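You operate a simulated robot arm through the tools that you are given. There is no shell and no other tool. Be economical: measure what you need, move in short steps, check, and stop when the job is done.

You are at the controls of a simulated robot arm. One attempt, no reset.

JOB
Pump 20 litres of blue from the tote to the small vat.
Fine: open the line, set the dial and prime till the pot window is full, two strokes over at most, before the start; end with the pump off and the board's valves shut; leave the tote side as it is.

It is judged by the outcome, as a careful person would: the job done as asked, and still so three seconds after it is handed in. It fails if anything else is knocked over, pushed out of place, dropped, spilled or broken.

ROBOT AND FRAMES
A 7-joint arm with a two-finger parallel gripper on a trunk, on a base that drives. Base frame: it is fixed to the floor where the robot stands at the start and does not move with it; the origin is under the middle of the robot, x ahead of it, y to its left, z up. Readings come in m, rad, newtons and seconds.
With the tool pointing down near the work surface it reaches from about 0.3 to 0.76 m from the robot's upright axis, wherever it stands. Its first joint turns from -2.496 to 2.496 rad. Places, roughly: batch dial [0.9, 0.5, 1.2]; name plate [-4.1, -3.7, 0]; primer button [0.9, 0.3, 0.9]; pump control box [1, 0.6, 1]; pump inlet handle [0.7, 0.5, 0.8]; pump switch [0.9, 0.5, 1]; tote valve handle [0.2, 1.2, 0.5]; tote vent handle [0.2, 1.3, 1.1]; white valve handle [1.2, -0.4, 0.8]. Payload 3 kg.
Tool frame: the origin (TCP) lies between the finger pads and is the grasp point; the fingertips stand 0.03 m ahead of it; z points along the fingers, y is the line along which they close. Largest opening 0.11 m; finger width 0.02, thickness 0.01; the body of the gripper, 0.048 by 0.112 m, starts 0.055 m behind the TCP.
Orientation is told as [roll, pitch, yaw] about the base's x, y, z axes, in that order, counted from this pose: with the fingers straight down and closing along the base's y, the tool's x points along the base's -x, its y along +y and its z along -z.

CONTROLS
- The arm moves only by the tool nudge_tool. Its argument "rows" is a list of rows, each an object of numbers (a shift or turn left out is 0, a gripper value left out holds the last): "x", "y", "z": the shift along the tool's x, y, z in m; "rx", "ry", "rz": the turn, a rotation vector about the tool's x, y, z in rad. In form: [{"x": .., "y": .., "z": .., "rx": .., "ry": .., "rz": ..}, ...]. A call has 1 to 10 rows; each row shifts and turns the commanded pose from where the row before left it, along the tool's axes as they then stand. "fingers" is the closure, from 0 (fully open) to 1 (shut), set as the call begins (left out, the last holds). Rows are played at 5 a second. More than 0.05 m and 0.15 rad between two rows, or a gripper value outside its range, and nothing of the call is played. A pose out of reach is approached as far as the arm can. The call stops where the force on the tool passes 70 N (or 10 N more than at its start, if that is more) or the arm is blocked; 0.2 s more then pass. The fingers move at their own pace (about 0.153 m/s each) and stop on an object; they squeeze with about 39 N. The grip force told is the motor's: it shows also when the fingers shut on nothing. Time passes only in rows, and 0.2 s behind the last, so rows that do not move let the fingers close. It gives the time, the measured TCP pose, the force on the tool (base axes), the opening and the grip force at its end, in the units of the frame above (readings bear some noise), with the torque about the TCP (base axes, N m) and any sound that the robot's microphone picked up.
- Cameras (640 x 400 px; columns grow to the right, rows downward): "scene" is now at [0.6112, -0.0971, 1.0602]; the picture's right is [-0.00, -1.00, 0.09], its down [-0.54, 0.07, 0.84] and it looks along [-0.84, -0.05, -0.54] (base axes); focal length 214 px, centre (320, 200). "wrist" rides on the gripper at [0.072, 0.017, -0.104] in the tool frame; the picture's right is [-0.23, 0.97, 0.00], its down [-0.76, -0.18, -0.62] and it looks along [-0.61, -0.14, 0.78] (tool axes); focal length 222 px, centre (320, 200).
- snapshot(camera): a new picture of that camera. It takes no simulated time.
- lift_body(by): slides the trunk up (or, below 0, down) by that many m; the arm and the scene camera ride with it, the base frame stays. It gives what a move gives, with no picture.
- base_move(legs): drives the robot by 1 to 6 legs, each [ahead, turn to the left] in m and rad, along the robot's own axes; the way and the turn of a leg run together, so that a leg with both is an arc; at most 1.5 m and 3.142 rad a leg. The arm and the cameras ride along, it lands a little off, and it stops where it bumps. It gives what a move gives.
- head_to(pan, tilt): turns the head with the scene camera to pan (to the left, within 1.396 rad either way) and tilt (down, from -0.506 to 1.204), counted from straight ahead of the robot. It gives what a move gives.
- measure_at(camera, pixels): for up to 12 pixels [column, row] of the newest picture of that camera ("zoom" is the newest enlarged one), the place [x, y, z] in the base frame of the surface seen there, good to about 0.002 m. It takes no simulated time.
- zoom(camera, box): a new picture of the part [left, top, right, bottom] of that camera's present view, enlarged. It takes no simulated time.
- hand_in(): hands the job in; it is judged then, once.

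Go step by step. Measure first, check grasps and placings, and put right what went wrong. The budget is 80 turns and 48 pictures, counting those below and the enlarged ones. Unless the task says otherwise, let go and move clear before handing in, and close with one line.

The tools are called after ">>>" as a command line: name --argument value ..., lists and objects as JSON in quotes. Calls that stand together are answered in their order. nudge_tool: Moves the arm, as the interface text tells. Its arguments: {"type":"object","properties":{"rows":{"type":"array"},"fingers":{"type":"number"}},"required":["rows"]} The other tools are called the same way: lift_body (by) slides the trunk up or down; base_move (legs) drives the base; head_to (pan, tilt) turns the head that bears the scene camera; snapshot (camera) takes a picture; measure_at (camera, pixels) gives the place of the surface under pixels of a picture; zoom (camera, box) takes an enlarged picture of a part of a camera's view; hand_in () hands the job in.

At the start:

```text
time: 0.0
position: [0.5895, -0.0907, 0.998]
tcp_rot: [0.001, 0.001, -0.002]
contact_force: [0.6, -0.6, 0.2]
moment: [0.02, -0.01, 0.02]
width: 0.11
gripper_force: 0.1
trunk travel left (down, up): [-0.225, 0.265]
robot x, y, heading: [0.0001, -0.0175, -0.001]
head pan, tilt: [-0.089, 1.004]
```

scene: 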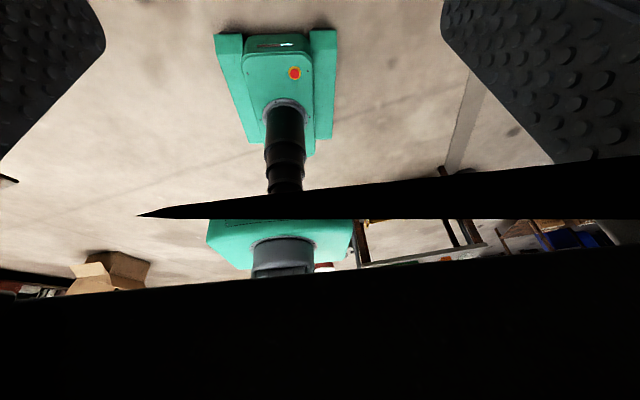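
wrist: 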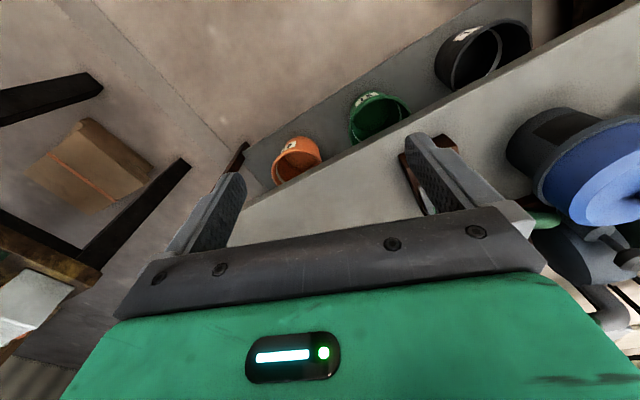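

The scene view (gripper/body at px 290,90 and much black) does not show the work, so I turn the head towards the pump board and look.

>>> head_to --pan 0.4 --tilt 0.3

>>> snapshot --camera "scene"

```text
time: 1.1
position: [0.5889, -0.0894, 0.9992]
tcp_rot: [0.002, 0.0, -0.001]
contact_force: [0.4, -1.0, -0.2]
moment: [-0.02, -0.02, -0.01]
width: 0.1101
gripper_force: 0.0
trunk travel left (down, up): [-0.225, 0.265]
robot x, y, heading: [0.0051, -0.0135, 0.0]
head pan, tilt: [0.4, 0.3]
```

```text
45 pictures are left
```

scene: 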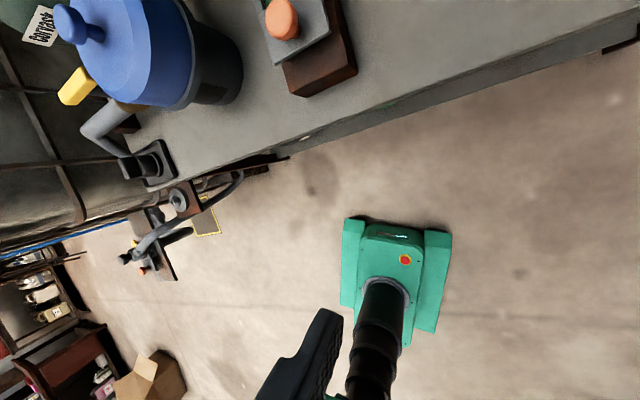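

The head seems mounted about 90° lower than told (the robot's own foot is at px 400,270). I tilt up fully to look ahead.

>>> head_to --pan 0.3 --tilt -0.5

>>> snapshot --camera "scene"

```text
time: 2.2
position: [0.5884, -0.0887, 0.9998]
tcp_rot: [0.001, 0.0, -0.002]
contact_force: [0.1, -1.5, -0.5]
moment: [0.01, -0.04, 0.0]
width: 0.1101
gripper_force: 0.1
trunk travel left (down, up): [-0.225, 0.265]
robot x, y, heading: [0.0057, -0.0109, -0.002]
head pan, tilt: [0.3, -0.499]
```

```text
44 pictures are left
```

scene: 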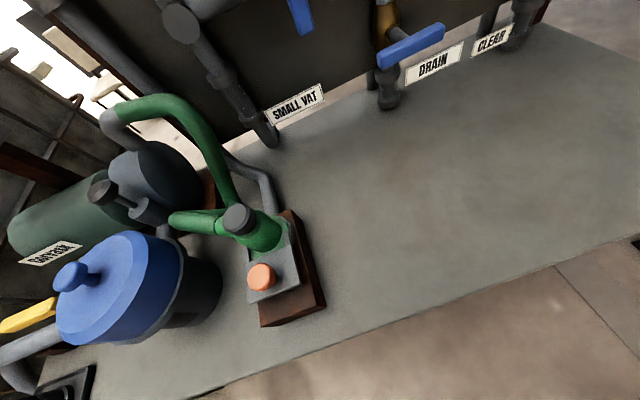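

Ahead: bench with orange primer button (px 261,277), pump, strainer pot with blue lid, valves on a board at the back. I measure these and pan for more.

>>> measure_at --camera "scene" --pixels '[[261, 277], [238, 216], [105, 195], [72, 275], [30, 315], [300, 15], [410, 45], [295, 103], [435, 63], [495, 38], [130, 290], [300, 300]]'

>>> head_to --pan 1.0 --tilt -0.5

>>> snapshot --camera "scene"

>>> head_to --pan -0.5 --tilt -0.5

>>> snapshot --camera "scene"

```text
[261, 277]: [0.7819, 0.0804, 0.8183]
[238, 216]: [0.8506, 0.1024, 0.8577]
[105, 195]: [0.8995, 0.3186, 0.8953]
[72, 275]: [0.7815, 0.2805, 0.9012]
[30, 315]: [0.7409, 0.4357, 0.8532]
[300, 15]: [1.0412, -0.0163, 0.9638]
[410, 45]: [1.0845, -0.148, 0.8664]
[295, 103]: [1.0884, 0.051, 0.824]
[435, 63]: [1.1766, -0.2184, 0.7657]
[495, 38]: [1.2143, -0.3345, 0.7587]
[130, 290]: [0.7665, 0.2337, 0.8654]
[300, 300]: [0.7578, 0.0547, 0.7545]
```

```text
time: 3.3
position: [0.5893, -0.0893, 0.9988]
tcp_rot: [0.0, 0.0, -0.002]
contact_force: [-0.6, 0.1, 0.3]
moment: [-0.01, 0.01, 0.0]
width: 0.1099
gripper_force: 0.1
trunk travel left (down, up): [-0.225, 0.265]
robot x, y, heading: [0.0015, -0.0149, -0.003]
head pan, tilt: [1.0, -0.499]
```

```text
43 pictures are left
```

scene: 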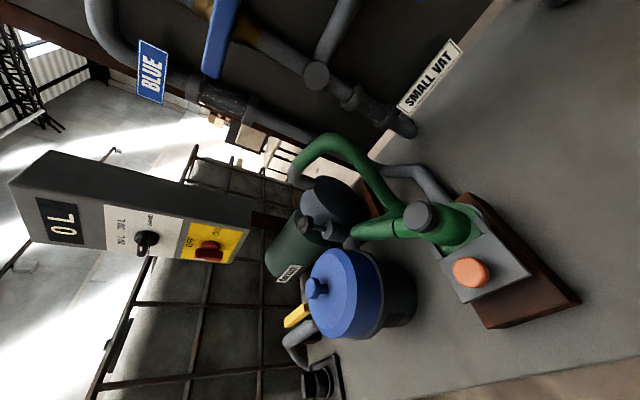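

```text
time: 4.9
position: [0.5895, -0.0891, 0.9993]
tcp_rot: [0.001, 0.0, -0.002]
contact_force: [-0.6, -0.3, -0.6]
moment: [0.0, 0.0, -0.01]
width: 0.1101
gripper_force: 0.0
trunk travel left (down, up): [-0.225, 0.265]
robot x, y, heading: [0.0037, -0.0155, 0.0]
head pan, tilt: [-0.499, -0.499]
```

```text
42 pictures are left
```

scene: 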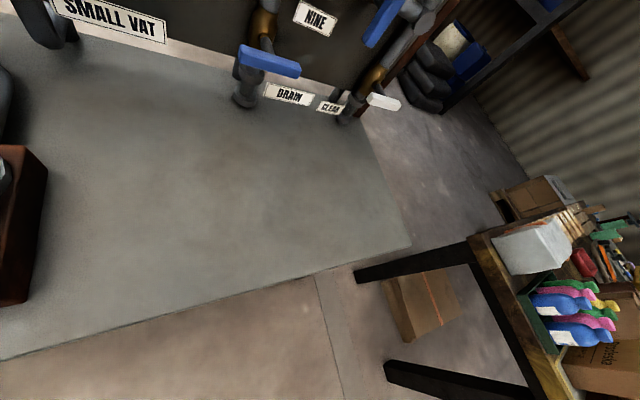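

Bench top is clear to the right; dial box and BLUE valve are to the left. I tilt the gripper up so its camera looks level at the board, and look with both cameras.

>>> nudge_tool --rows '[{"ry": -0.15, "x": 0.04}, {"ry": -0.15, "x": 0.04}, {"ry": -0.15, "x": 0.04}, {"ry": -0.15}, {"ry": -0.15}, {"ry": -0.15}]'

>>> snapshot --camera "wrist"

>>> head_to --pan 1.0 --tilt -0.5

>>> snapshot --camera "scene"

>>> measure_at --camera "scene" --pixels '[[470, 271], [421, 215], [317, 288], [300, 315], [145, 240], [212, 247], [62, 222], [225, 40], [430, 75], [15, 190], [110, 230], [150, 70]]'

```text
time: 6.3
position: [0.519, -0.0982, 1.0103]
tcp_rot: [0.005, -0.897, -0.001]
contact_force: [0.0, 0.4, -0.1]
moment: [0.02, -0.03, -0.01]
width: 0.1098
gripper_force: 0.0
out of reach, approached as far as the arm can: row 5, 6
trunk travel left (down, up): [-0.225, 0.265]
robot x, y, heading: [0.0063, -0.0176, 0.003]
head pan, tilt: [-0.499, -0.499]
```

```text
41 pictures are left
```

wrist: 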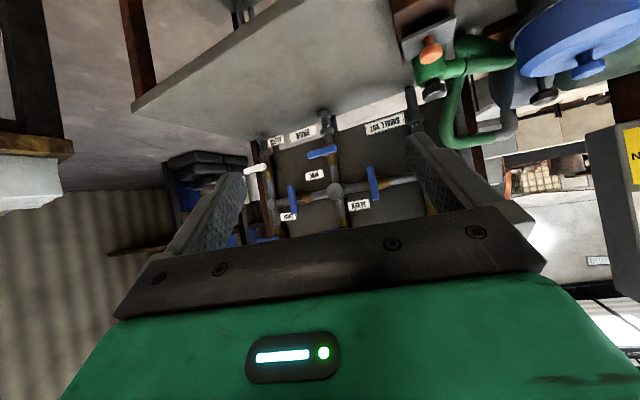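

```text
time: 7.9
position: [0.5193, -0.0986, 1.0113]
tcp_rot: [0.001, -0.892, -0.001]
contact_force: [-0.8, -0.4, -0.4]
moment: [0.03, 0.0, 0.01]
width: 0.11
gripper_force: 0.1
trunk travel left (down, up): [-0.225, 0.265]
robot x, y, heading: [0.0041, -0.0145, -0.001]
head pan, tilt: [1.0, -0.499]
```

```text
40 pictures are left
```

scene: 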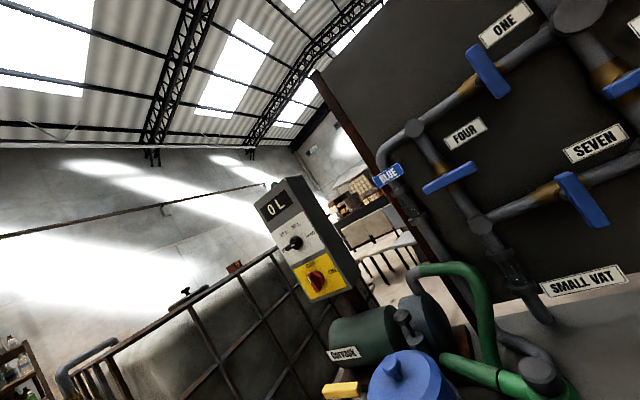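

```text
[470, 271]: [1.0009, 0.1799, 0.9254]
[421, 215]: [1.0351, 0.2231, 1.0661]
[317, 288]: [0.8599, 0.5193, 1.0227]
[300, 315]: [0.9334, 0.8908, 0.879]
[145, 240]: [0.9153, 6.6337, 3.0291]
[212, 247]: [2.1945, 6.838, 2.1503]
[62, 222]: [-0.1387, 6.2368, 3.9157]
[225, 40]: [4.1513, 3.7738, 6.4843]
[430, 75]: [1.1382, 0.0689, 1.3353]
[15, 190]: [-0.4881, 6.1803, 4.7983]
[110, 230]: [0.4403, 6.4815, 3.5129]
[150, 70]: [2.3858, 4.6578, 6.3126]
```

The scene camera rides with the arm; now it shows the dial box (px 300,240) and the board's left part well. I pan right to see the whole board.

>>> head_to --pan 0.3 --tilt -0.5

>>> snapshot --camera "scene"

>>> head_to --pan 0.3 --tilt -0.1

>>> snapshot --camera "scene"

```text
time: 8.9
position: [0.5195, -0.0986, 1.0105]
tcp_rot: [0.002, -0.893, -0.001]
contact_force: [-0.6, 0.3, 0.1]
moment: [0.0, 0.0, 0.01]
width: 0.11
gripper_force: 0.1
trunk travel left (down, up): [-0.225, 0.265]
robot x, y, heading: [0.0031, -0.0116, 0.003]
head pan, tilt: [0.3, -0.499]
```

```text
39 pictures are left
```

scene: 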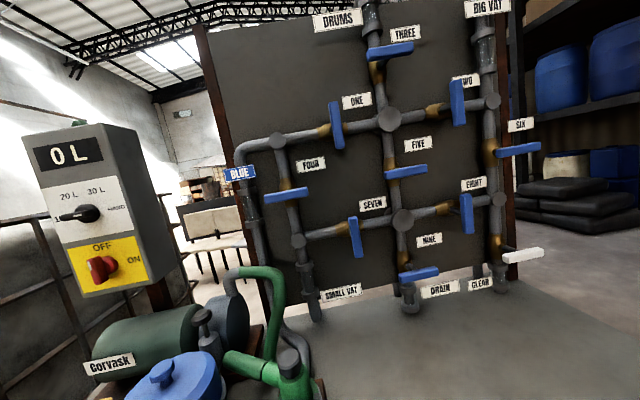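

```text
time: 9.8
position: [0.5185, -0.0983, 1.0121]
tcp_rot: [0.001, -0.895, -0.003]
contact_force: [0.3, 0.1, -1.1]
moment: [0.01, 0.03, 0.0]
width: 0.1098
gripper_force: 0.0
trunk travel left (down, up): [-0.225, 0.265]
robot x, y, heading: [0.0077, -0.0148, -0.001]
head pan, tilt: [0.3, -0.099]
```

```text
38 pictures are left
```

scene: 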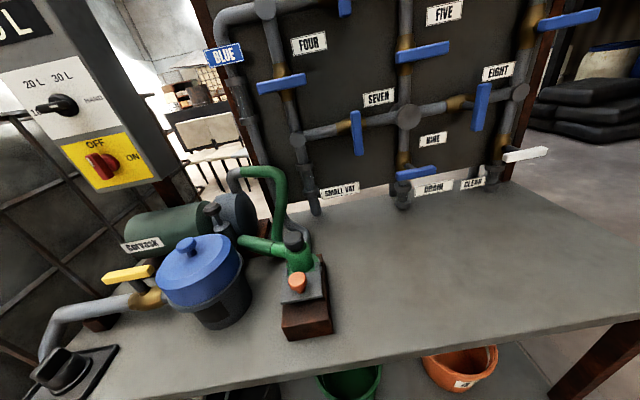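

The board: BLUE enters at the left top node, valve FOUR (px 285,195 in the earlier view) leads straight down to SMALL VAT; all handles appear crosswise (shut). I zoom in on the details.

>>> zoom --camera "scene" --box '[20, 150, 340, 350]'

>>> measure_at --camera "scene" --pixels '[[297, 282], [283, 85], [263, 88], [303, 78], [63, 104], [38, 107], [103, 166], [90, 160], [128, 274], [293, 238], [215, 250], [298, 320]]'

>>> zoom --camera "scene" --box '[200, 0, 400, 220]'

```text
2.00 times, centred on (180, 250) of scene
```

zoom: 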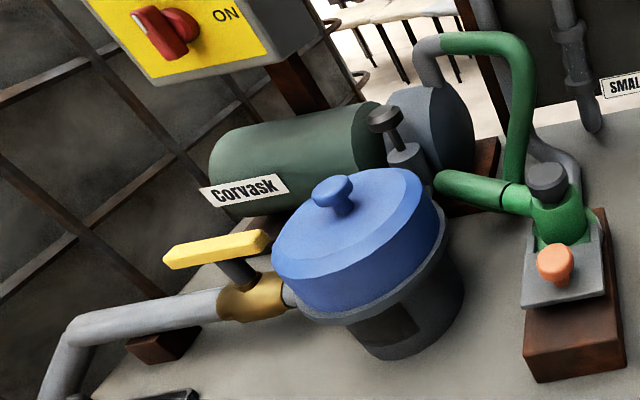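

```text
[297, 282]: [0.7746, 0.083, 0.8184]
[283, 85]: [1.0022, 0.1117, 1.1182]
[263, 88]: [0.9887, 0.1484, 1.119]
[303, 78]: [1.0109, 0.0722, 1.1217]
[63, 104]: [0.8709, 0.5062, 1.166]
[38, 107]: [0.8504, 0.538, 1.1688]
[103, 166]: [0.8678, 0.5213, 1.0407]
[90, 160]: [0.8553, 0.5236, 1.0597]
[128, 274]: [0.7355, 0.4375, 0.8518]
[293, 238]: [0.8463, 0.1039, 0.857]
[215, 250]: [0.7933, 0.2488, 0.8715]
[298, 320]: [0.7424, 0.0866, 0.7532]
```

```text
1.82 times, centred on (300, 110) of scene
```

zoom: 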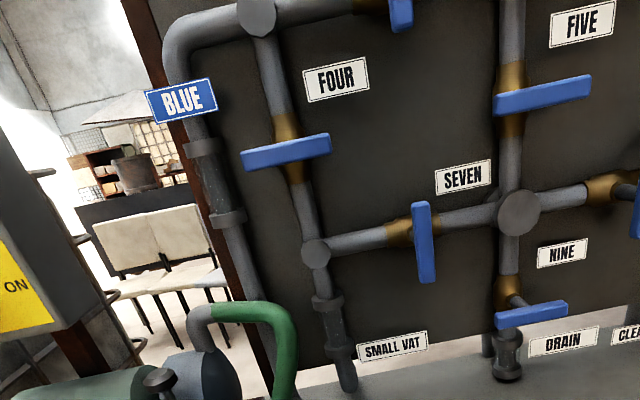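

The black plunger near px (212,210) matches the listed primer location [0.9,0.3,0.9]; the orange knob is something else. I zoom closer.

>>> zoom --camera "scene" --box '[160, 160, 340, 345]'

>>> zoom --camera "scene" --box '[0, 40, 160, 200]'

>>> measure_at --camera "scene" --pixels '[[107, 276], [150, 268], [80, 312], [120, 303], [150, 298], [211, 208], [214, 222], [210, 315], [214, 325], [187, 243], [240, 240], [265, 172]]'

```text
2.16 times, centred on (250, 252) of scene
```

zoom: 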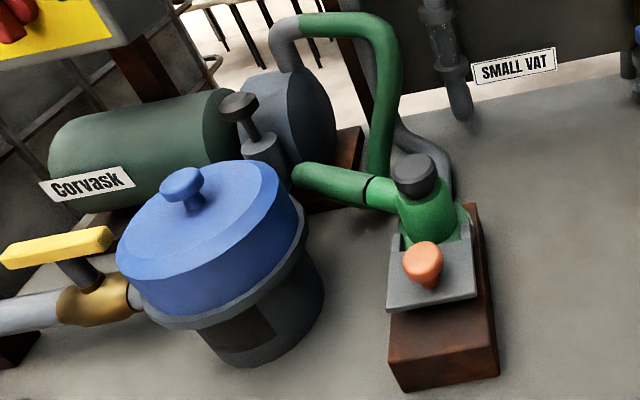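

```text
2.50 times, centred on (80, 120) of scene
```

zoom: 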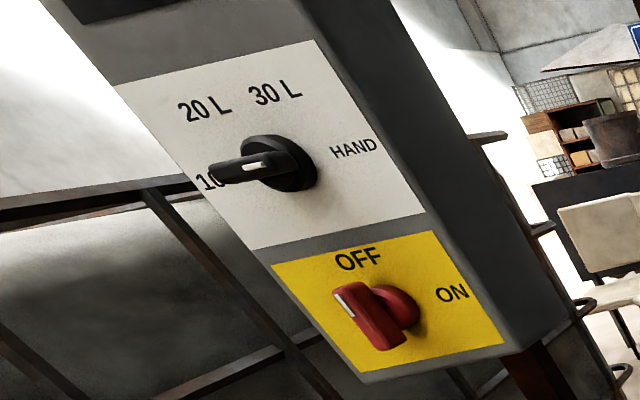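

```text
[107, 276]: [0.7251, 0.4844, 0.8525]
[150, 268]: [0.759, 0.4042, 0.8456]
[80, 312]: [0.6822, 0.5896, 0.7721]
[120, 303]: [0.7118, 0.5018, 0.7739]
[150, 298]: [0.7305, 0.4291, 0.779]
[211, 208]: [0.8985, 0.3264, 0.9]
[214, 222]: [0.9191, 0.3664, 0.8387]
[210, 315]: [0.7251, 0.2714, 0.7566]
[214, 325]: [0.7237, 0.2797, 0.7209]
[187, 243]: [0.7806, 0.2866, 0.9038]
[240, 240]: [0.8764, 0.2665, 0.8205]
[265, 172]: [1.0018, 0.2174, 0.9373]
```

Dial now points at 10 L, switch OFF, yellow inlet handle lies along its pipe (open). Now I check the room between robot foot and bench for driving closer.

>>> measure_at --camera "zoom" --pixels '[[150, 100], [320, 60], [410, 200], [260, 230], [285, 285], [430, 240], [490, 330], [270, 165], [300, 165], [225, 170], [345, 290], [385, 340]]'

>>> measure_at --camera "scene" --pixels '[[420, 355], [250, 380], [560, 333], [340, 385], [460, 370], [420, 280], [590, 385], [285, 95], [300, 60], [222, 57], [330, 191]]'

>>> head_to --pan 0.1 --tilt 0.75

>>> snapshot --camera "scene"

```text
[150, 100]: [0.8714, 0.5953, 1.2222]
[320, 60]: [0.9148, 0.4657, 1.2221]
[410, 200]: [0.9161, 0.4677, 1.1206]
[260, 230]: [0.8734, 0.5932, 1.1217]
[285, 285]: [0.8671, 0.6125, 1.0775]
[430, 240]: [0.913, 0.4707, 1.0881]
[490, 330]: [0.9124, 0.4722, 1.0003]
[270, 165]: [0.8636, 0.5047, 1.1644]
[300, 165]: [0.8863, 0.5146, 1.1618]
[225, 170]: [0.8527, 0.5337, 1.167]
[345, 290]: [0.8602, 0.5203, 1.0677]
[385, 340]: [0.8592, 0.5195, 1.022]
```

```text
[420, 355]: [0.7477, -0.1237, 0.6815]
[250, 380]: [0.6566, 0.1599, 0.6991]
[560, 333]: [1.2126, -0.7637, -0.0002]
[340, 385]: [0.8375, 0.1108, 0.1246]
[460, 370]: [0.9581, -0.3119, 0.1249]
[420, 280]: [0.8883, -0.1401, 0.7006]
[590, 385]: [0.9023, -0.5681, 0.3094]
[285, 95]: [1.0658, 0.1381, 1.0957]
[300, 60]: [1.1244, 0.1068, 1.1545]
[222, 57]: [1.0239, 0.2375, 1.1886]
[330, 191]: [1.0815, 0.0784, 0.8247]
```

```text
time: 11.0
position: [0.5181, -0.0991, 1.0103]
tcp_rot: [0.002, -0.894, -0.002]
contact_force: [0.2, 0.4, -0.6]
moment: [-0.03, 0.01, 0.0]
width: 0.1103
gripper_force: 0.0
trunk travel left (down, up): [-0.225, 0.265]
robot x, y, heading: [0.0035, -0.011, 0.003]
head pan, tilt: [0.099, 0.75]
```

```text
33 pictures are left
```

scene: 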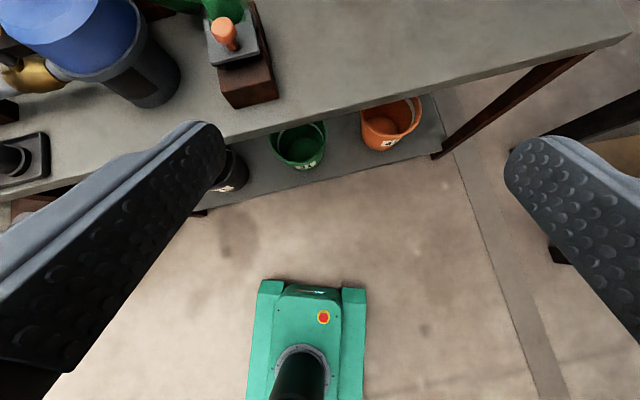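

Base foot front edge (px 310,283) and lower shelf edge (px 320,178): measure the gap.

>>> measure_at --camera "scene" --pixels '[[268, 285], [353, 292], [310, 290], [245, 205], [320, 180], [435, 158], [205, 215], [250, 143], [400, 108], [610, 48], [40, 190], [300, 350]]'

```text
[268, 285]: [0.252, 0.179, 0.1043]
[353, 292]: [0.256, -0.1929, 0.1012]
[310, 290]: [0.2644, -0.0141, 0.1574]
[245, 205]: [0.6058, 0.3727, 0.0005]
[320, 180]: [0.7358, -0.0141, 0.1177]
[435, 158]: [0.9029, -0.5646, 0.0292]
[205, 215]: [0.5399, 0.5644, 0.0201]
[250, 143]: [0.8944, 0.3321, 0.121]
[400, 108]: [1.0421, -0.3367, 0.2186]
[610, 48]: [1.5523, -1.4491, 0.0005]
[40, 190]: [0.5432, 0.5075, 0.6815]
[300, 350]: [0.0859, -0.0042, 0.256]
```

Gap from foot (x≈0.27) to shelf edge ≈0.39 m along the bench normal (bench yawed ≈0.31 rad). I level the tool first, then turn 0.31 left and drive 0.27 in.

>>> nudge_tool --rows '[{"ry": -0.135}, {"ry": -0.135}, {"ry": -0.135}, {"ry": -0.135}, {"ry": -0.135}]'

>>> base_move --legs '[[0.0, 0.31]]'

```text
time: 12.2
position: [0.577, -0.1168, 1.1252]
tcp_rot: [-0.007, -1.37, 0.007]
contact_force: [0.3, 2.3, 0.1]
moment: [-0.09, 0.01, -0.19]
width: 0.11
gripper_force: 0.0
out of reach, approached as far as the arm can: row 1, 2, 3, 4, 5
trunk travel left (down, up): [-0.225, 0.265]
robot x, y, heading: [0.0037, -0.0143, 0.0]
head pan, tilt: [0.099, 0.75]
```

```text
time: 13.6
position: [0.5799, 0.0604, 1.1243]
tcp_rot: [0.005, -1.368, 0.306]
contact_force: [0.5, 0.4, 0.0]
moment: [-0.02, 0.01, 0.02]
width: 0.1099
gripper_force: 0.1
trunk travel left (down, up): [-0.225, 0.265]
robot x, y, heading: [0.0027, -0.0206, 0.31]
head pan, tilt: [0.099, 0.75]
```

Heading is 0.31 as wanted; TCP clear of everything ahead. Drive in 0.27.

>>> base_move --legs '[[0.27, 0.0]]'

>>> snapshot --camera "wrist"

>>> head_to --pan 0.0 --tilt 0.3

>>> snapshot --camera "scene"

```text
time: 15.5
position: [0.8302, 0.1373, 1.125]
tcp_rot: [0.004, -1.37, 0.301]
contact_force: [-1.2, 0.6, -0.9]
moment: [0.02, -0.01, -0.01]
width: 0.1097
gripper_force: 0.1
trunk travel left (down, up): [-0.225, 0.265]
robot x, y, heading: [0.2552, 0.0553, 0.306]
head pan, tilt: [0.099, 0.75]
```

```text
32 pictures are left
```

wrist: 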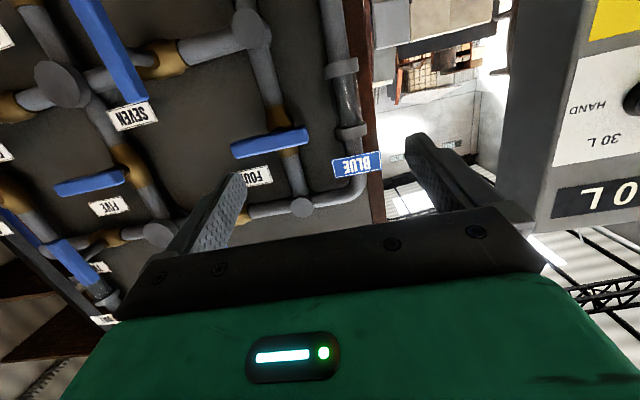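

```text
time: 16.4
position: [0.8303, 0.1364, 1.1244]
tcp_rot: [0.003, -1.369, 0.301]
contact_force: [-0.1, 0.6, -0.4]
moment: [-0.02, 0.02, -0.02]
width: 0.1099
gripper_force: 0.0
trunk travel left (down, up): [-0.225, 0.265]
robot x, y, heading: [0.2581, 0.0569, 0.313]
head pan, tilt: [0.0, 0.3]
```

```text
31 pictures are left
```

scene: 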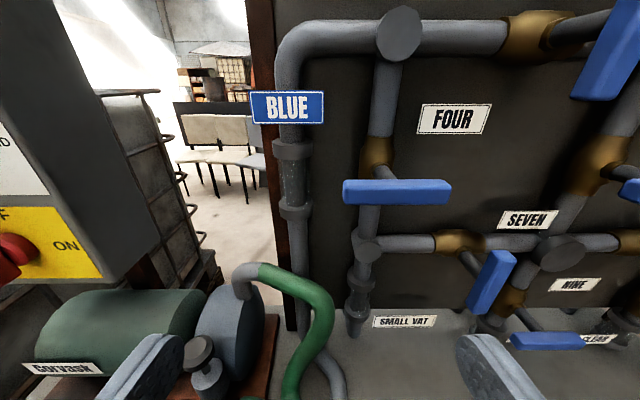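

FOUR's handle is at scene px (397,191), crosswise on a vertical pipe. I measure it from both pictures.

>>> measure_at --camera "scene" --pixels '[[350, 191], [397, 191], [446, 191], [397, 182], [397, 200], [375, 160], [368, 215], [425, 75], [499, 262]]'

>>> measure_at --camera "wrist" --pixels '[[236, 152], [270, 146], [304, 137], [285, 150], [292, 178], [268, 90]]'

```text
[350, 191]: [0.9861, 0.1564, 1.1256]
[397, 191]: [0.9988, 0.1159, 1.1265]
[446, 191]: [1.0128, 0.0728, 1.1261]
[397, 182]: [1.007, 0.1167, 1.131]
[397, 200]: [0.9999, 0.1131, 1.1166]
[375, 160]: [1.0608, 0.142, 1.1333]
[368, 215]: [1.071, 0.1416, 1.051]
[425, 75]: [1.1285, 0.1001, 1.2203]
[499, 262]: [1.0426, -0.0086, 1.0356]
```

```text
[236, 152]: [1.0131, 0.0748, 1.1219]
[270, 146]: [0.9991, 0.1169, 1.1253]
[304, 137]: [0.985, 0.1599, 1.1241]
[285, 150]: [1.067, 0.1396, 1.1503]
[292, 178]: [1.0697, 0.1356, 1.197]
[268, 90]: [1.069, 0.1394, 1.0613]
```

FOUR handle centre ≈(0.9995,0.1165,1.1225), 0.09 long, stem at its middle. I level the tool and roll it a quarter so the fingers close vertically.

>>> nudge_tool --rows '[{"ry": -0.1}, {"ry": -0.1}, {"rz": 0.15}, {"rz": 0.15}, {"rz": 0.15}, {"rz": 0.15}, {"rz": 0.15}, {"rz": 0.15}, {"rz": 0.15}, {"rz": 0.15}]'

>>> nudge_tool --rows '[{"rz": 0.125}, {"rz": 0.125}, {"rz": 0.12}]'

```text
time: 18.6
position: [0.8443, 0.1394, 1.1364]
tcp_rot: [1.461, -0.367, -1.224]
contact_force: [-0.3, 0.9, 0.7]
moment: [-0.01, 0.03, 0.02]
width: 0.11
gripper_force: 0.1
out of reach, approached as far as the arm can: row 1, 2
trunk travel left (down, up): [-0.225, 0.265]
robot x, y, heading: [0.2556, 0.06, 0.307]
head pan, tilt: [0.0, 0.3]
```

```text
time: 19.4
position: [0.8439, 0.1378, 1.1349]
tcp_rot: [1.47, 0.002, -1.265]
contact_force: [1.0, 0.1, 0.8]
moment: [-0.02, -0.03, 0.02]
width: 0.11
gripper_force: 0.0
trunk travel left (down, up): [-0.225, 0.265]
robot x, y, heading: [0.2557, 0.0602, 0.306]
head pan, tilt: [0.0, 0.3]
```

Tool z points forward 5.8° low; I correct that, align sideways (−0.068) and down 0.012, and go forward partway.

>>> nudge_tool --rows '[{"rx": -0.1, "x": -0.034}, {"x": -0.034, "y": -0.012}, {"z": 0.03}, {"z": 0.03}]'

>>> snapshot --camera "wrist"

```text
time: 20.4
position: [0.9226, 0.1022, 1.133]
tcp_rot: [1.568, -0.002, -1.265]
contact_force: [0.4, -0.3, 0.0]
moment: [-0.02, 0.03, -0.01]
width: 0.1099
gripper_force: 0.0
out of reach, approached as far as the arm can: row 1
trunk travel left (down, up): [-0.225, 0.265]
robot x, y, heading: [0.2504, 0.059, 0.308]
head pan, tilt: [0.0, 0.3]
```

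```text
30 pictures are left
```

wrist: 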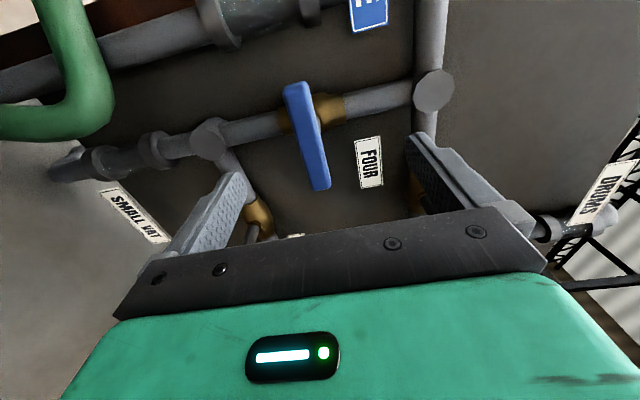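

Handle is between the fingers (px 307,135). TCP needs −0.010 sideways, −0.010 down, 0.073 ahead; then close.

>>> nudge_tool --rows '[{"x": -0.01, "y": -0.01}, {"z": 0.035}, {"z": 0.037}, {}]'

>>> nudge_tool --rows '[{}, {}, {}]' --fingers 1

```text
time: 21.4
position: [0.9934, 0.1123, 1.1212]
tcp_rot: [1.567, -0.001, -1.265]
contact_force: [-0.1, 0.0, -0.1]
moment: [0.01, -0.02, 0.02]
width: 0.1102
gripper_force: 0.0
trunk travel left (down, up): [-0.225, 0.265]
robot x, y, heading: [0.2559, 0.057, 0.31]
head pan, tilt: [0.0, 0.3]
```

```text
time: 22.2
position: [0.993, 0.113, 1.1206]
tcp_rot: [1.563, 0.001, -1.265]
contact_force: [-11.4, -5.0, -23.1]
moment: [0.03, -0.25, -0.41]
width: 0.0207
gripper_force: 44.8
trunk travel left (down, up): [-0.225, 0.265]
robot x, y, heading: [0.2569, 0.0561, 0.302]
head pan, tilt: [0.0, 0.3]
```

Gripped (width 0.021) with some vertical load; I ease down 2 mm and turn counter-clockwise a little.

>>> nudge_tool --rows '[{"y": -0.002}, {"rz": -0.08}, {"rz": -0.08}, {"rz": -0.08}]'

```text
time: 23.2
position: [0.9932, 0.1142, 1.1197]
tcp_rot: [1.564, -0.244, -1.264]
contact_force: [-9.8, 1.7, -23.1]
moment: [0.16, -0.53, -0.63]
width: 0.0208
gripper_force: 45.0
trunk travel left (down, up): [-0.225, 0.265]
robot x, y, heading: [0.2556, 0.0564, 0.305]
head pan, tilt: [0.0, 0.3]
```

It turns freely. I continue turning, easing down slightly.

>>> nudge_tool --rows '[{"y": -0.003, "rz": -0.12}, {"rz": -0.14}, {"rz": -0.14}, {"rz": -0.14}, {"rz": -0.14}]'

```text
time: 24.4
position: [0.9924, 0.1124, 1.1201]
tcp_rot: [1.572, -0.928, -1.265]
contact_force: [21.1, 22.3, 29.1]
moment: [0.04, -0.19, 0.96]
width: 0.0211
gripper_force: 45.4
trunk travel left (down, up): [-0.225, 0.265]
robot x, y, heading: [0.2535, 0.0561, 0.302]
head pan, tilt: [0.0, 0.3]
```

Load is now +y and forward; I ease +2 mm that way and finish the turn.

>>> nudge_tool --rows '[{"y": 0.0015, "z": 0.001}, {"rz": -0.12}, {"rz": -0.12}, {"rz": -0.12}, {"rz": -0.12}]'

```text
time: 25.6
position: [0.9932, 0.1141, 1.12]
tcp_rot: [1.568, -1.402, -1.262]
contact_force: [3.9, 14.2, 24.3]
moment: [-0.17, 0.33, 1.09]
width: 0.0207
gripper_force: 45.2
trunk travel left (down, up): [-0.225, 0.265]
robot x, y, heading: [0.2581, 0.058, 0.307]
head pan, tilt: [0.0, 0.3]
```

>>> nudge_tool --rows '[{"rz": -0.085}, {"rz": -0.085}, {}]'

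>>> nudge_tool --rows '[{}, {}, {}]' --fingers 0

>>> snapshot --camera "wrist"

```text
time: 26.4
position: [0.9927, 0.1138, 1.118]
tcp_rot: [-0.32, -1.567, 0.627]
contact_force: [-0.5, 10.3, 15.9]
moment: [-0.04, 0.04, 1.03]
width: 0.0206
gripper_force: 45.2
trunk travel left (down, up): [-0.225, 0.265]
robot x, y, heading: [0.2525, 0.0555, 0.311]
head pan, tilt: [0.0, 0.3]
```

```text
time: 27.2
position: [0.9948, 0.1127, 1.1179]
tcp_rot: [0.034, -1.567, 0.268]
contact_force: [-0.3, -0.2, 0.3]
moment: [-0.01, 0.08, 0.02]
width: 0.1099
gripper_force: 0.1
trunk travel left (down, up): [-0.225, 0.265]
robot x, y, heading: [0.257, 0.0601, 0.306]
head pan, tilt: [0.0, 0.3]
```

```text
29 pictures are left
```

wrist: 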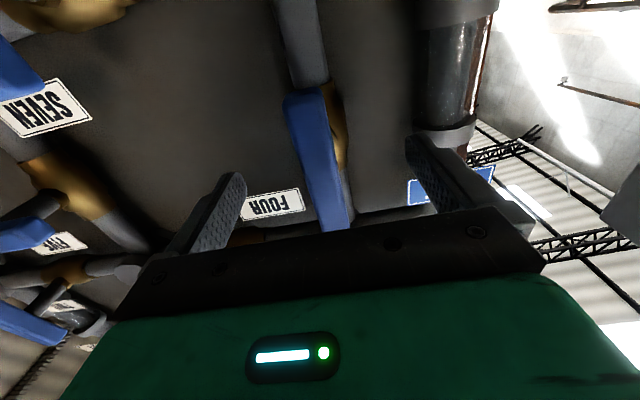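

FOUR is open (handle along pipe, px 318,150). I back out and look at the control box.

>>> nudge_tool --rows '[{"z": -0.04}, {"z": -0.04}, {"z": -0.04}, {"z": -0.03}]'

>>> head_to --pan 0.6 --tilt 0.1

>>> snapshot --camera "scene"

```text
time: 28.2
position: [0.8602, 0.0713, 1.1205]
tcp_rot: [-0.228, -1.566, 0.534]
contact_force: [-0.3, -0.1, -0.5]
moment: [-0.01, 0.01, 0.04]
width: 0.1101
gripper_force: 0.1
out of reach, approached as far as the arm can: row 4
trunk travel left (down, up): [-0.225, 0.265]
robot x, y, heading: [0.2564, 0.0574, 0.305]
head pan, tilt: [0.0, 0.3]
```

```text
time: 29.2
position: [0.8607, 0.0706, 1.1205]
tcp_rot: [-0.091, -1.568, 0.397]
contact_force: [-0.4, 0.3, -0.5]
moment: [0.03, 0.0, 0.0]
width: 0.1103
gripper_force: 0.1
trunk travel left (down, up): [-0.225, 0.265]
robot x, y, heading: [0.2549, 0.058, 0.312]
head pan, tilt: [0.6, 0.099]
```

```text
28 pictures are left
```

scene: 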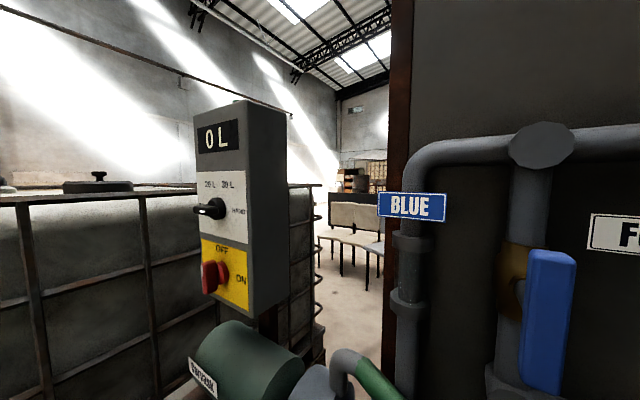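

FOUR vertical confirmed; I zoom on the box for measuring the dial and switch.

>>> zoom --camera "scene" --box '[185, 155, 265, 315]'

```text
2.50 times, centred on (225, 235) of scene
```

zoom: 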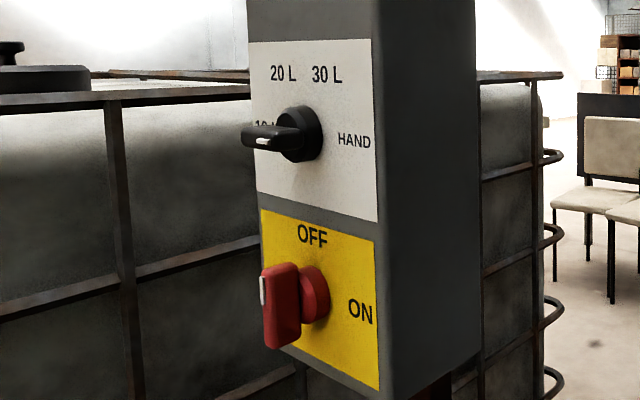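

>>> measure_at --camera "zoom" --pixels '[[244, 137], [258, 141], [300, 138], [290, 133], [315, 118], [300, 108], [303, 160], [268, 275], [280, 300], [297, 310], [318, 300], [283, 72]]'

>>> measure_at --camera "zoom" --pixels '[[326, 74], [355, 142], [312, 236], [360, 313], [262, 128], [270, 330], [268, 128], [270, 148], [282, 345]]'

```text
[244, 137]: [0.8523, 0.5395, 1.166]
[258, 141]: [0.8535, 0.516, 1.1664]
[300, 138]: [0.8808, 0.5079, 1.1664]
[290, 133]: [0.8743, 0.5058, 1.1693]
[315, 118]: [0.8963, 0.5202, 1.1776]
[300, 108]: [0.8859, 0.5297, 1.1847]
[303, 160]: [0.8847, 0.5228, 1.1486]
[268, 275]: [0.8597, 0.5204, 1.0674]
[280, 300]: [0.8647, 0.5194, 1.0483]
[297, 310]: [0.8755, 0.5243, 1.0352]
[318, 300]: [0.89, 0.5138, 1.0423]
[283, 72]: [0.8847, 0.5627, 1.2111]
```

```text
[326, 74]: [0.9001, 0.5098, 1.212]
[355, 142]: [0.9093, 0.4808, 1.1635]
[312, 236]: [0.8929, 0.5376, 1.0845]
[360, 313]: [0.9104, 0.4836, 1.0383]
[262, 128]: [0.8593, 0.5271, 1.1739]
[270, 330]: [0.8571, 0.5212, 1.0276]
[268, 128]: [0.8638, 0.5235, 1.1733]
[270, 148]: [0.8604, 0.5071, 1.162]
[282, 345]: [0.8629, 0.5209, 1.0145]
```

Dial axis ≈ (v 0.236, z 1.167) in bench axes with labels 60° apart: from 10 L to 20 L is 60° clockwise. I move left in front of the dial.

>>> nudge_tool --rows '[{"y": 0.043, "x": -0.0047}, {"y": 0.043, "x": -0.0047}, {"y": 0.043, "x": -0.0047}, {"y": 0.043, "x": -0.0047}, {"y": 0.043, "x": -0.0047}, {"y": 0.043, "x": -0.0047}, {"y": 0.043, "x": -0.0047}, {"y": 0.043, "x": -0.0047}, {"y": 0.043, "x": -0.0047}, {"y": 0.043, "x": -0.0047}]'

>>> nudge_tool --rows '[{"rz": -0.15}, {"rz": -0.15}, {"rz": -0.15}, {"rz": -0.15}, {"rz": -0.15}, {"rz": -0.15}, {"rz": -0.15}, {"rz": -0.15}, {"rz": -0.15}, {"rz": -0.15}]'

```text
time: 31.4
position: [0.7542, 0.4851, 1.1964]
tcp_rot: [0.157, -1.565, 0.149]
contact_force: [0.0, 0.4, 0.5]
moment: [-0.01, 0.0, 0.04]
width: 0.1099
gripper_force: 0.1
out of reach, approached as far as the arm can: row 1, 2, 3
trunk travel left (down, up): [-0.225, 0.265]
robot x, y, heading: [0.257, 0.0601, 0.302]
head pan, tilt: [0.6, 0.099]
```

```text
time: 33.6
position: [0.7526, 0.4873, 1.1955]
tcp_rot: [-1.567, -0.068, 1.878]
contact_force: [0.8, 0.7, -0.5]
moment: [0.0, 0.01, 0.01]
width: 0.1101
gripper_force: 0.1
trunk travel left (down, up): [-0.225, 0.265]
robot x, y, heading: [0.2573, 0.057, 0.305]
head pan, tilt: [0.6, 0.099]
```

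Now x is right and y is down; I trim the roll −0.07, drop 0.028 and advance 0.05, then check.

>>> nudge_tool --rows '[{"rz": -0.07}, {"y": 0.0285, "x": -0.0016}, {"z": 0.05}]'

>>> snapshot --camera "wrist"

```text
time: 34.4
position: [0.7992, 0.5058, 1.1681]
tcp_rot: [-1.569, 0.0, 1.875]
contact_force: [-0.8, 0.4, 0.1]
moment: [-0.01, 0.04, -0.01]
width: 0.1099
gripper_force: 0.1
trunk travel left (down, up): [-0.225, 0.265]
robot x, y, heading: [0.2549, 0.0571, 0.308]
head pan, tilt: [0.6, 0.099]
```

```text
26 pictures are left
```

wrist: 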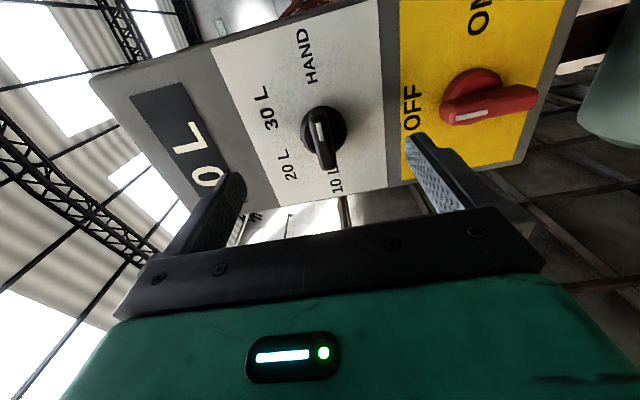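

The white mark on the dial bar needs a closer look to tell which end is the pointer; I zoom the wrist view.

>>> zoom --camera "wrist" --box '[260, 60, 540, 220]'

>>> measure_at --camera "wrist" --pixels '[[318, 115], [320, 132], [328, 160], [330, 167], [310, 120], [342, 125], [322, 108], [475, 115], [447, 112], [530, 97]]'

```text
2.29 times, centred on (400, 140) of wrist
```

zoom: 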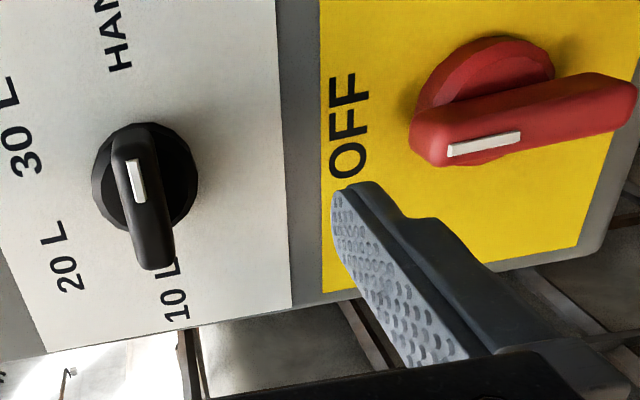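

```text
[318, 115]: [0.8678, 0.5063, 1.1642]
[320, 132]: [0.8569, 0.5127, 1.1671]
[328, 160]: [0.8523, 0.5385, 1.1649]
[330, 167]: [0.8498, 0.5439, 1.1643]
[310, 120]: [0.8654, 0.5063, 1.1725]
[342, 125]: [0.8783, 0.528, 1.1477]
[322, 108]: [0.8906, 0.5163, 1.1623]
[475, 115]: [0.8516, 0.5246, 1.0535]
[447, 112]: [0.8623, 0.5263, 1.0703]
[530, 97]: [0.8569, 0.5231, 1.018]
```

The marker is on the HAND half of the bar (the red switch's mark likewise sits at its OFF end), so the dial stands at HAND: 20 L is 120° counter-clockwise. I roll the gripper to the other side (+π) to have the range.

>>> nudge_tool --rows '[{"z": -0.03}, {"rz": 0.15}, {"rz": 0.15}, {"rz": 0.15}, {"rz": 0.15}, {"rz": 0.15}, {"rz": 0.15}, {"rz": 0.15}, {"rz": 0.15}, {"rz": 0.15}]'

>>> nudge_tool --rows '[{"rz": 0.15}, {"rz": 0.15}, {"rz": 0.15}, {"rz": 0.15}, {"rz": 0.15}, {"rz": 0.15}, {"rz": 0.15}, {"rz": 0.15}, {"rz": 0.15}, {"rz": 0.15}]'

>>> nudge_tool --rows '[{"rz": 0.146}, {"rz": 0.145}, {"z": 0.03}]'

```text
time: 36.6
position: [0.7697, 0.4936, 1.1657]
tcp_rot: [-1.556, -1.351, 1.861]
contact_force: [0.2, -0.6, -0.1]
moment: [0.0, 0.0, -0.02]
width: 0.1099
gripper_force: 0.0
trunk travel left (down, up): [-0.225, 0.265]
robot x, y, heading: [0.2563, 0.057, 0.309]
head pan, tilt: [0.6, 0.099]
```

```text
time: 38.8
position: [0.7698, 0.4946, 1.167]
tcp_rot: [1.568, -0.289, -1.264]
contact_force: [0.2, 0.1, -1.1]
moment: [-0.01, 0.0, -0.03]
width: 0.11
gripper_force: 0.1
trunk travel left (down, up): [-0.225, 0.265]
robot x, y, heading: [0.2536, 0.0536, 0.309]
head pan, tilt: [0.6, 0.099]
```

```text
time: 39.6
position: [0.8005, 0.5018, 1.1668]
tcp_rot: [1.568, 0.002, -1.265]
contact_force: [-0.4, 0.2, 0.9]
moment: [-0.05, 0.01, 0.03]
width: 0.1098
gripper_force: 0.0
trunk travel left (down, up): [-0.225, 0.265]
robot x, y, heading: [0.2565, 0.0581, 0.307]
head pan, tilt: [0.6, 0.099]
```

Aligned; advance 0.046, shift 4 mm left, and close gently.

>>> nudge_tool --rows '[{"x": 0.004}, {"z": 0.023}, {"z": 0.023}, {}]'

>>> nudge_tool --rows '[{}, {}, {}]' --fingers 1

>>> nudge_tool --rows '[{"rz": -0.1}, {"rz": -0.1}, {"rz": -0.1}, {"rz": -0.1}]'

```text
time: 40.6
position: [0.8427, 0.5178, 1.1666]
tcp_rot: [1.569, 0.001, -1.265]
contact_force: [-0.5, -0.3, -0.2]
moment: [-0.02, -0.01, -0.02]
width: 0.1102
gripper_force: 0.0
trunk travel left (down, up): [-0.225, 0.265]
robot x, y, heading: [0.2577, 0.0566, 0.309]
head pan, tilt: [0.6, 0.099]
```

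```text
time: 41.4
position: [0.8427, 0.5202, 1.1654]
tcp_rot: [1.566, -0.001, -1.266]
contact_force: [-6.1, -5.8, -12.5]
moment: [-0.01, -0.09, -0.43]
width: 0.0147
gripper_force: 45.5
trunk travel left (down, up): [-0.225, 0.265]
robot x, y, heading: [0.258, 0.0571, 0.308]
head pan, tilt: [0.6, 0.099]
```

```text
time: 42.4
position: [0.8424, 0.5203, 1.1664]
tcp_rot: [1.565, -0.401, -1.263]
contact_force: [-1.7, -14.5, -13.6]
moment: [0.04, -0.26, -0.52]
width: 0.0149
gripper_force: 44.9
trunk travel left (down, up): [-0.225, 0.265]
robot x, y, heading: [0.2543, 0.0612, 0.306]
head pan, tilt: [0.6, 0.099]
```

The dial turns ccw without resistance. I continue to 2.09 rad total.

>>> nudge_tool --rows '[{"rz": -0.14}, {"rz": -0.14}, {"rz": -0.14}, {"rz": -0.14}, {"rz": -0.14}, {"rz": -0.14}]'

>>> nudge_tool --rows '[{"rz": -0.14}, {"rz": -0.14}, {"rz": -0.14}, {"rz": -0.14}, {"rz": -0.15}, {"rz": -0.144}, {}]'

```text
time: 43.8
position: [0.8417, 0.5209, 1.1684]
tcp_rot: [1.563, -1.241, -1.258]
contact_force: [6.8, -5.5, 0.4]
moment: [0.02, -0.1, 0.4]
width: 0.0147
gripper_force: 44.7
trunk travel left (down, up): [-0.225, 0.265]
robot x, y, heading: [0.2515, 0.0574, 0.31]
head pan, tilt: [0.6, 0.099]
```

```text
time: 45.4
position: [0.8413, 0.5232, 1.1665]
tcp_rot: [-1.568, -1.044, 1.874]
contact_force: [16.7, 21.0, 17.8]
moment: [0.21, -0.59, 0.77]
width: 0.0147
gripper_force: 44.9
trunk travel left (down, up): [-0.225, 0.265]
robot x, y, heading: [0.2601, 0.0555, 0.303]
head pan, tilt: [0.6, 0.099]
```

Full 120° reached. Release, back off, and check the dial.

>>> nudge_tool --rows '[{}, {}, {}]' --fingers 0

>>> nudge_tool --rows '[{"z": -0.03}, {"z": -0.03}, {"z": -0.03}]'

>>> zoom --camera "wrist" --box '[160, 0, 600, 270]'

```text
time: 46.2
position: [0.8413, 0.5207, 1.1669]
tcp_rot: [-1.564, -1.046, 1.869]
contact_force: [-0.3, -0.3, -0.3]
moment: [0.02, 0.02, -0.02]
width: 0.1098
gripper_force: 0.1
trunk travel left (down, up): [-0.225, 0.265]
robot x, y, heading: [0.2553, 0.0585, 0.303]
head pan, tilt: [0.6, 0.099]
```

```text
time: 47.0
position: [0.7558, 0.4939, 1.1676]
tcp_rot: [-1.565, -1.047, 1.871]
contact_force: [0.4, 0.9, -0.5]
moment: [0.02, -0.03, -0.01]
width: 0.1099
gripper_force: 0.1
trunk travel left (down, up): [-0.225, 0.265]
robot x, y, heading: [0.2574, 0.0532, 0.308]
head pan, tilt: [0.6, 0.099]
```

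```text
1.45 times, centred on (380, 135) of wrist
```

zoom: 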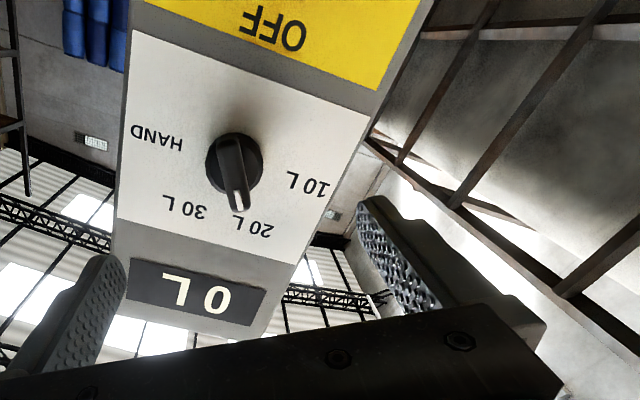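

Dial now marks 20 L. Next the primer plunger: I undo the roll, move right, and then tip the tool down.

>>> nudge_tool --rows '[{"rz": 0.13}, {"rz": 0.13}, {"rz": 0.13}, {"rz": 0.137}, {"y": -0.05}, {"y": -0.05}, {"y": -0.05}, {"y": -0.049}]' --fingers 1

>>> nudge_tool --rows '[{"ry": 0.15}, {"ry": 0.15}, {"ry": 0.15}, {"ry": 0.15}, {"ry": 0.15}, {"ry": 0.15}, {"ry": 0.15}, {"ry": 0.15}, {"ry": 0.15}, {"ry": 0.15}]'

>>> head_to --pan 0.0 --tilt -0.2

>>> snapshot --camera "scene"

```text
time: 48.8
position: [0.8145, 0.3075, 1.1655]
tcp_rot: [1.039, -1.567, -0.73]
contact_force: [-0.6, 1.0, -0.3]
moment: [0.02, -0.01, -0.06]
width: 0.0001
gripper_force: 37.8
trunk travel left (down, up): [-0.225, 0.265]
robot x, y, heading: [0.2559, 0.0578, 0.307]
head pan, tilt: [0.6, 0.099]
```

```text
time: 51.0
position: [0.8153, 0.3049, 1.1657]
tcp_rot: [0.004, -0.065, 0.306]
contact_force: [-0.7, 0.0, 0.1]
moment: [-0.01, -0.05, -0.03]
width: 0.0
gripper_force: 38.0
trunk travel left (down, up): [-0.225, 0.265]
robot x, y, heading: [0.2553, 0.0593, 0.312]
head pan, tilt: [0.6, 0.099]
```

```text
time: 52.0
position: [0.8167, 0.3043, 1.1661]
tcp_rot: [0.003, -0.069, 0.305]
contact_force: [-0.5, -0.1, -0.6]
moment: [0.0, -0.02, 0.02]
width: 0.0001
gripper_force: 37.8
trunk travel left (down, up): [-0.225, 0.265]
robot x, y, heading: [0.2575, 0.0584, 0.31]
head pan, tilt: [0.0, -0.201]
```

```text
23 pictures are left
```

scene: 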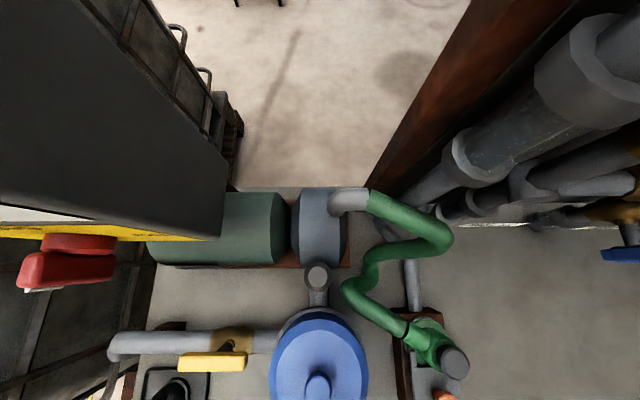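

Top view: plunger cap at px (317,274), yellow handle parallel to its pipe (open). I measure the plunger.

>>> measure_at --camera "scene" --pixels '[[317, 274], [308, 274], [327, 274], [317, 266], [317, 300], [317, 380], [185, 361], [240, 361], [453, 361], [443, 396], [270, 230], [330, 215]]'

```text
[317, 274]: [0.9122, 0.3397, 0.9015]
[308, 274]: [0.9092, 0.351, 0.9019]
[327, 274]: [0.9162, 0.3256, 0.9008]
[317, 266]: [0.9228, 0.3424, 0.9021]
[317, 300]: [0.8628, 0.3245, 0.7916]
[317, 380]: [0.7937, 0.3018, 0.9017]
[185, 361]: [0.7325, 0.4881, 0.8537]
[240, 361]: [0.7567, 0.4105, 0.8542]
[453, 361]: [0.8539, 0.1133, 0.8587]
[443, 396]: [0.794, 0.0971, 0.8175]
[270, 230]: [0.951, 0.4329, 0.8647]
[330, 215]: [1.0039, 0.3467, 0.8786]
```

Plunger top centre (0.912,0.339,0.9015). I go above it and down to 2 cm over it.

>>> nudge_tool --rows '[{"ry": 0.067, "x": -0.033, "y": 0.004}, {"x": -0.034}, {"x": -0.034}, {"z": 0.05}, {"z": 0.05}, {"z": 0.05}, {"z": 0.05}]'

>>> snapshot --camera "wrist"

```text
time: 53.6
position: [0.8637, 0.3222, 0.9226]
tcp_rot: [0.003, -0.006, 0.307]
contact_force: [-1.2, -0.7, -0.4]
moment: [0.0, 0.0, 0.01]
width: 0.0
gripper_force: 37.9
out of reach, approached as far as the arm can: row 1, 2, 3
trunk travel left (down, up): [-0.225, 0.265]
robot x, y, heading: [0.257, 0.0609, 0.309]
head pan, tilt: [0.0, -0.201]
```

```text
22 pictures are left
```

wrist: 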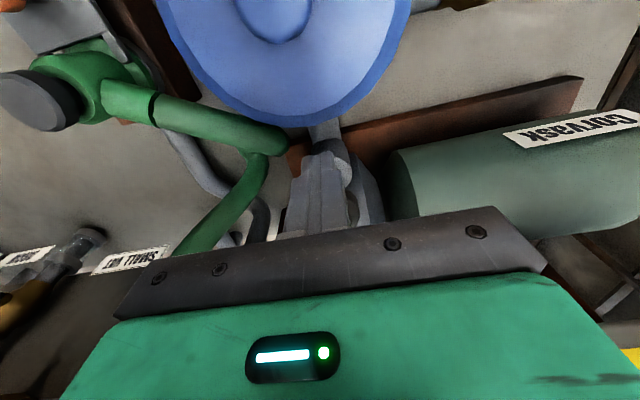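

The high reach fell short (tips now 5 cm before the plunger, at z 0.893). I rise to z≈0.96 and go forward 0.051.

>>> nudge_tool --rows '[{"z": -0.035}, {"x": -0.026}, {"x": -0.025}, {}]'

```text
time: 54.6
position: [0.9113, 0.3381, 0.9563]
tcp_rot: [0.005, 0.0, 0.305]
contact_force: [0.3, 0.5, -0.2]
moment: [0.02, 0.01, 0.0]
width: 0.0
gripper_force: 37.6
trunk travel left (down, up): [-0.225, 0.265]
robot x, y, heading: [0.2564, 0.0577, 0.308]
head pan, tilt: [0.0, -0.201]
```

Centred above the plunger. I press down slowly: contact expected at TCP z 0.9315.

>>> nudge_tool --rows '[{"z": 0.02}, {"z": 0.008}, {"z": 0.006}, {"z": 0.006}, {}]'

```text
time: 55.8
position: [0.9129, 0.3378, 0.9172]
tcp_rot: [0.005, -0.001, 0.304]
contact_force: [0.9, 0.9, 1.8]
moment: [0.0, 0.0, 0.02]
width: 0.0
gripper_force: 37.4
trunk travel left (down, up): [-0.225, 0.265]
robot x, y, heading: [0.2553, 0.0583, 0.307]
head pan, tilt: [0.0, -0.201]
```

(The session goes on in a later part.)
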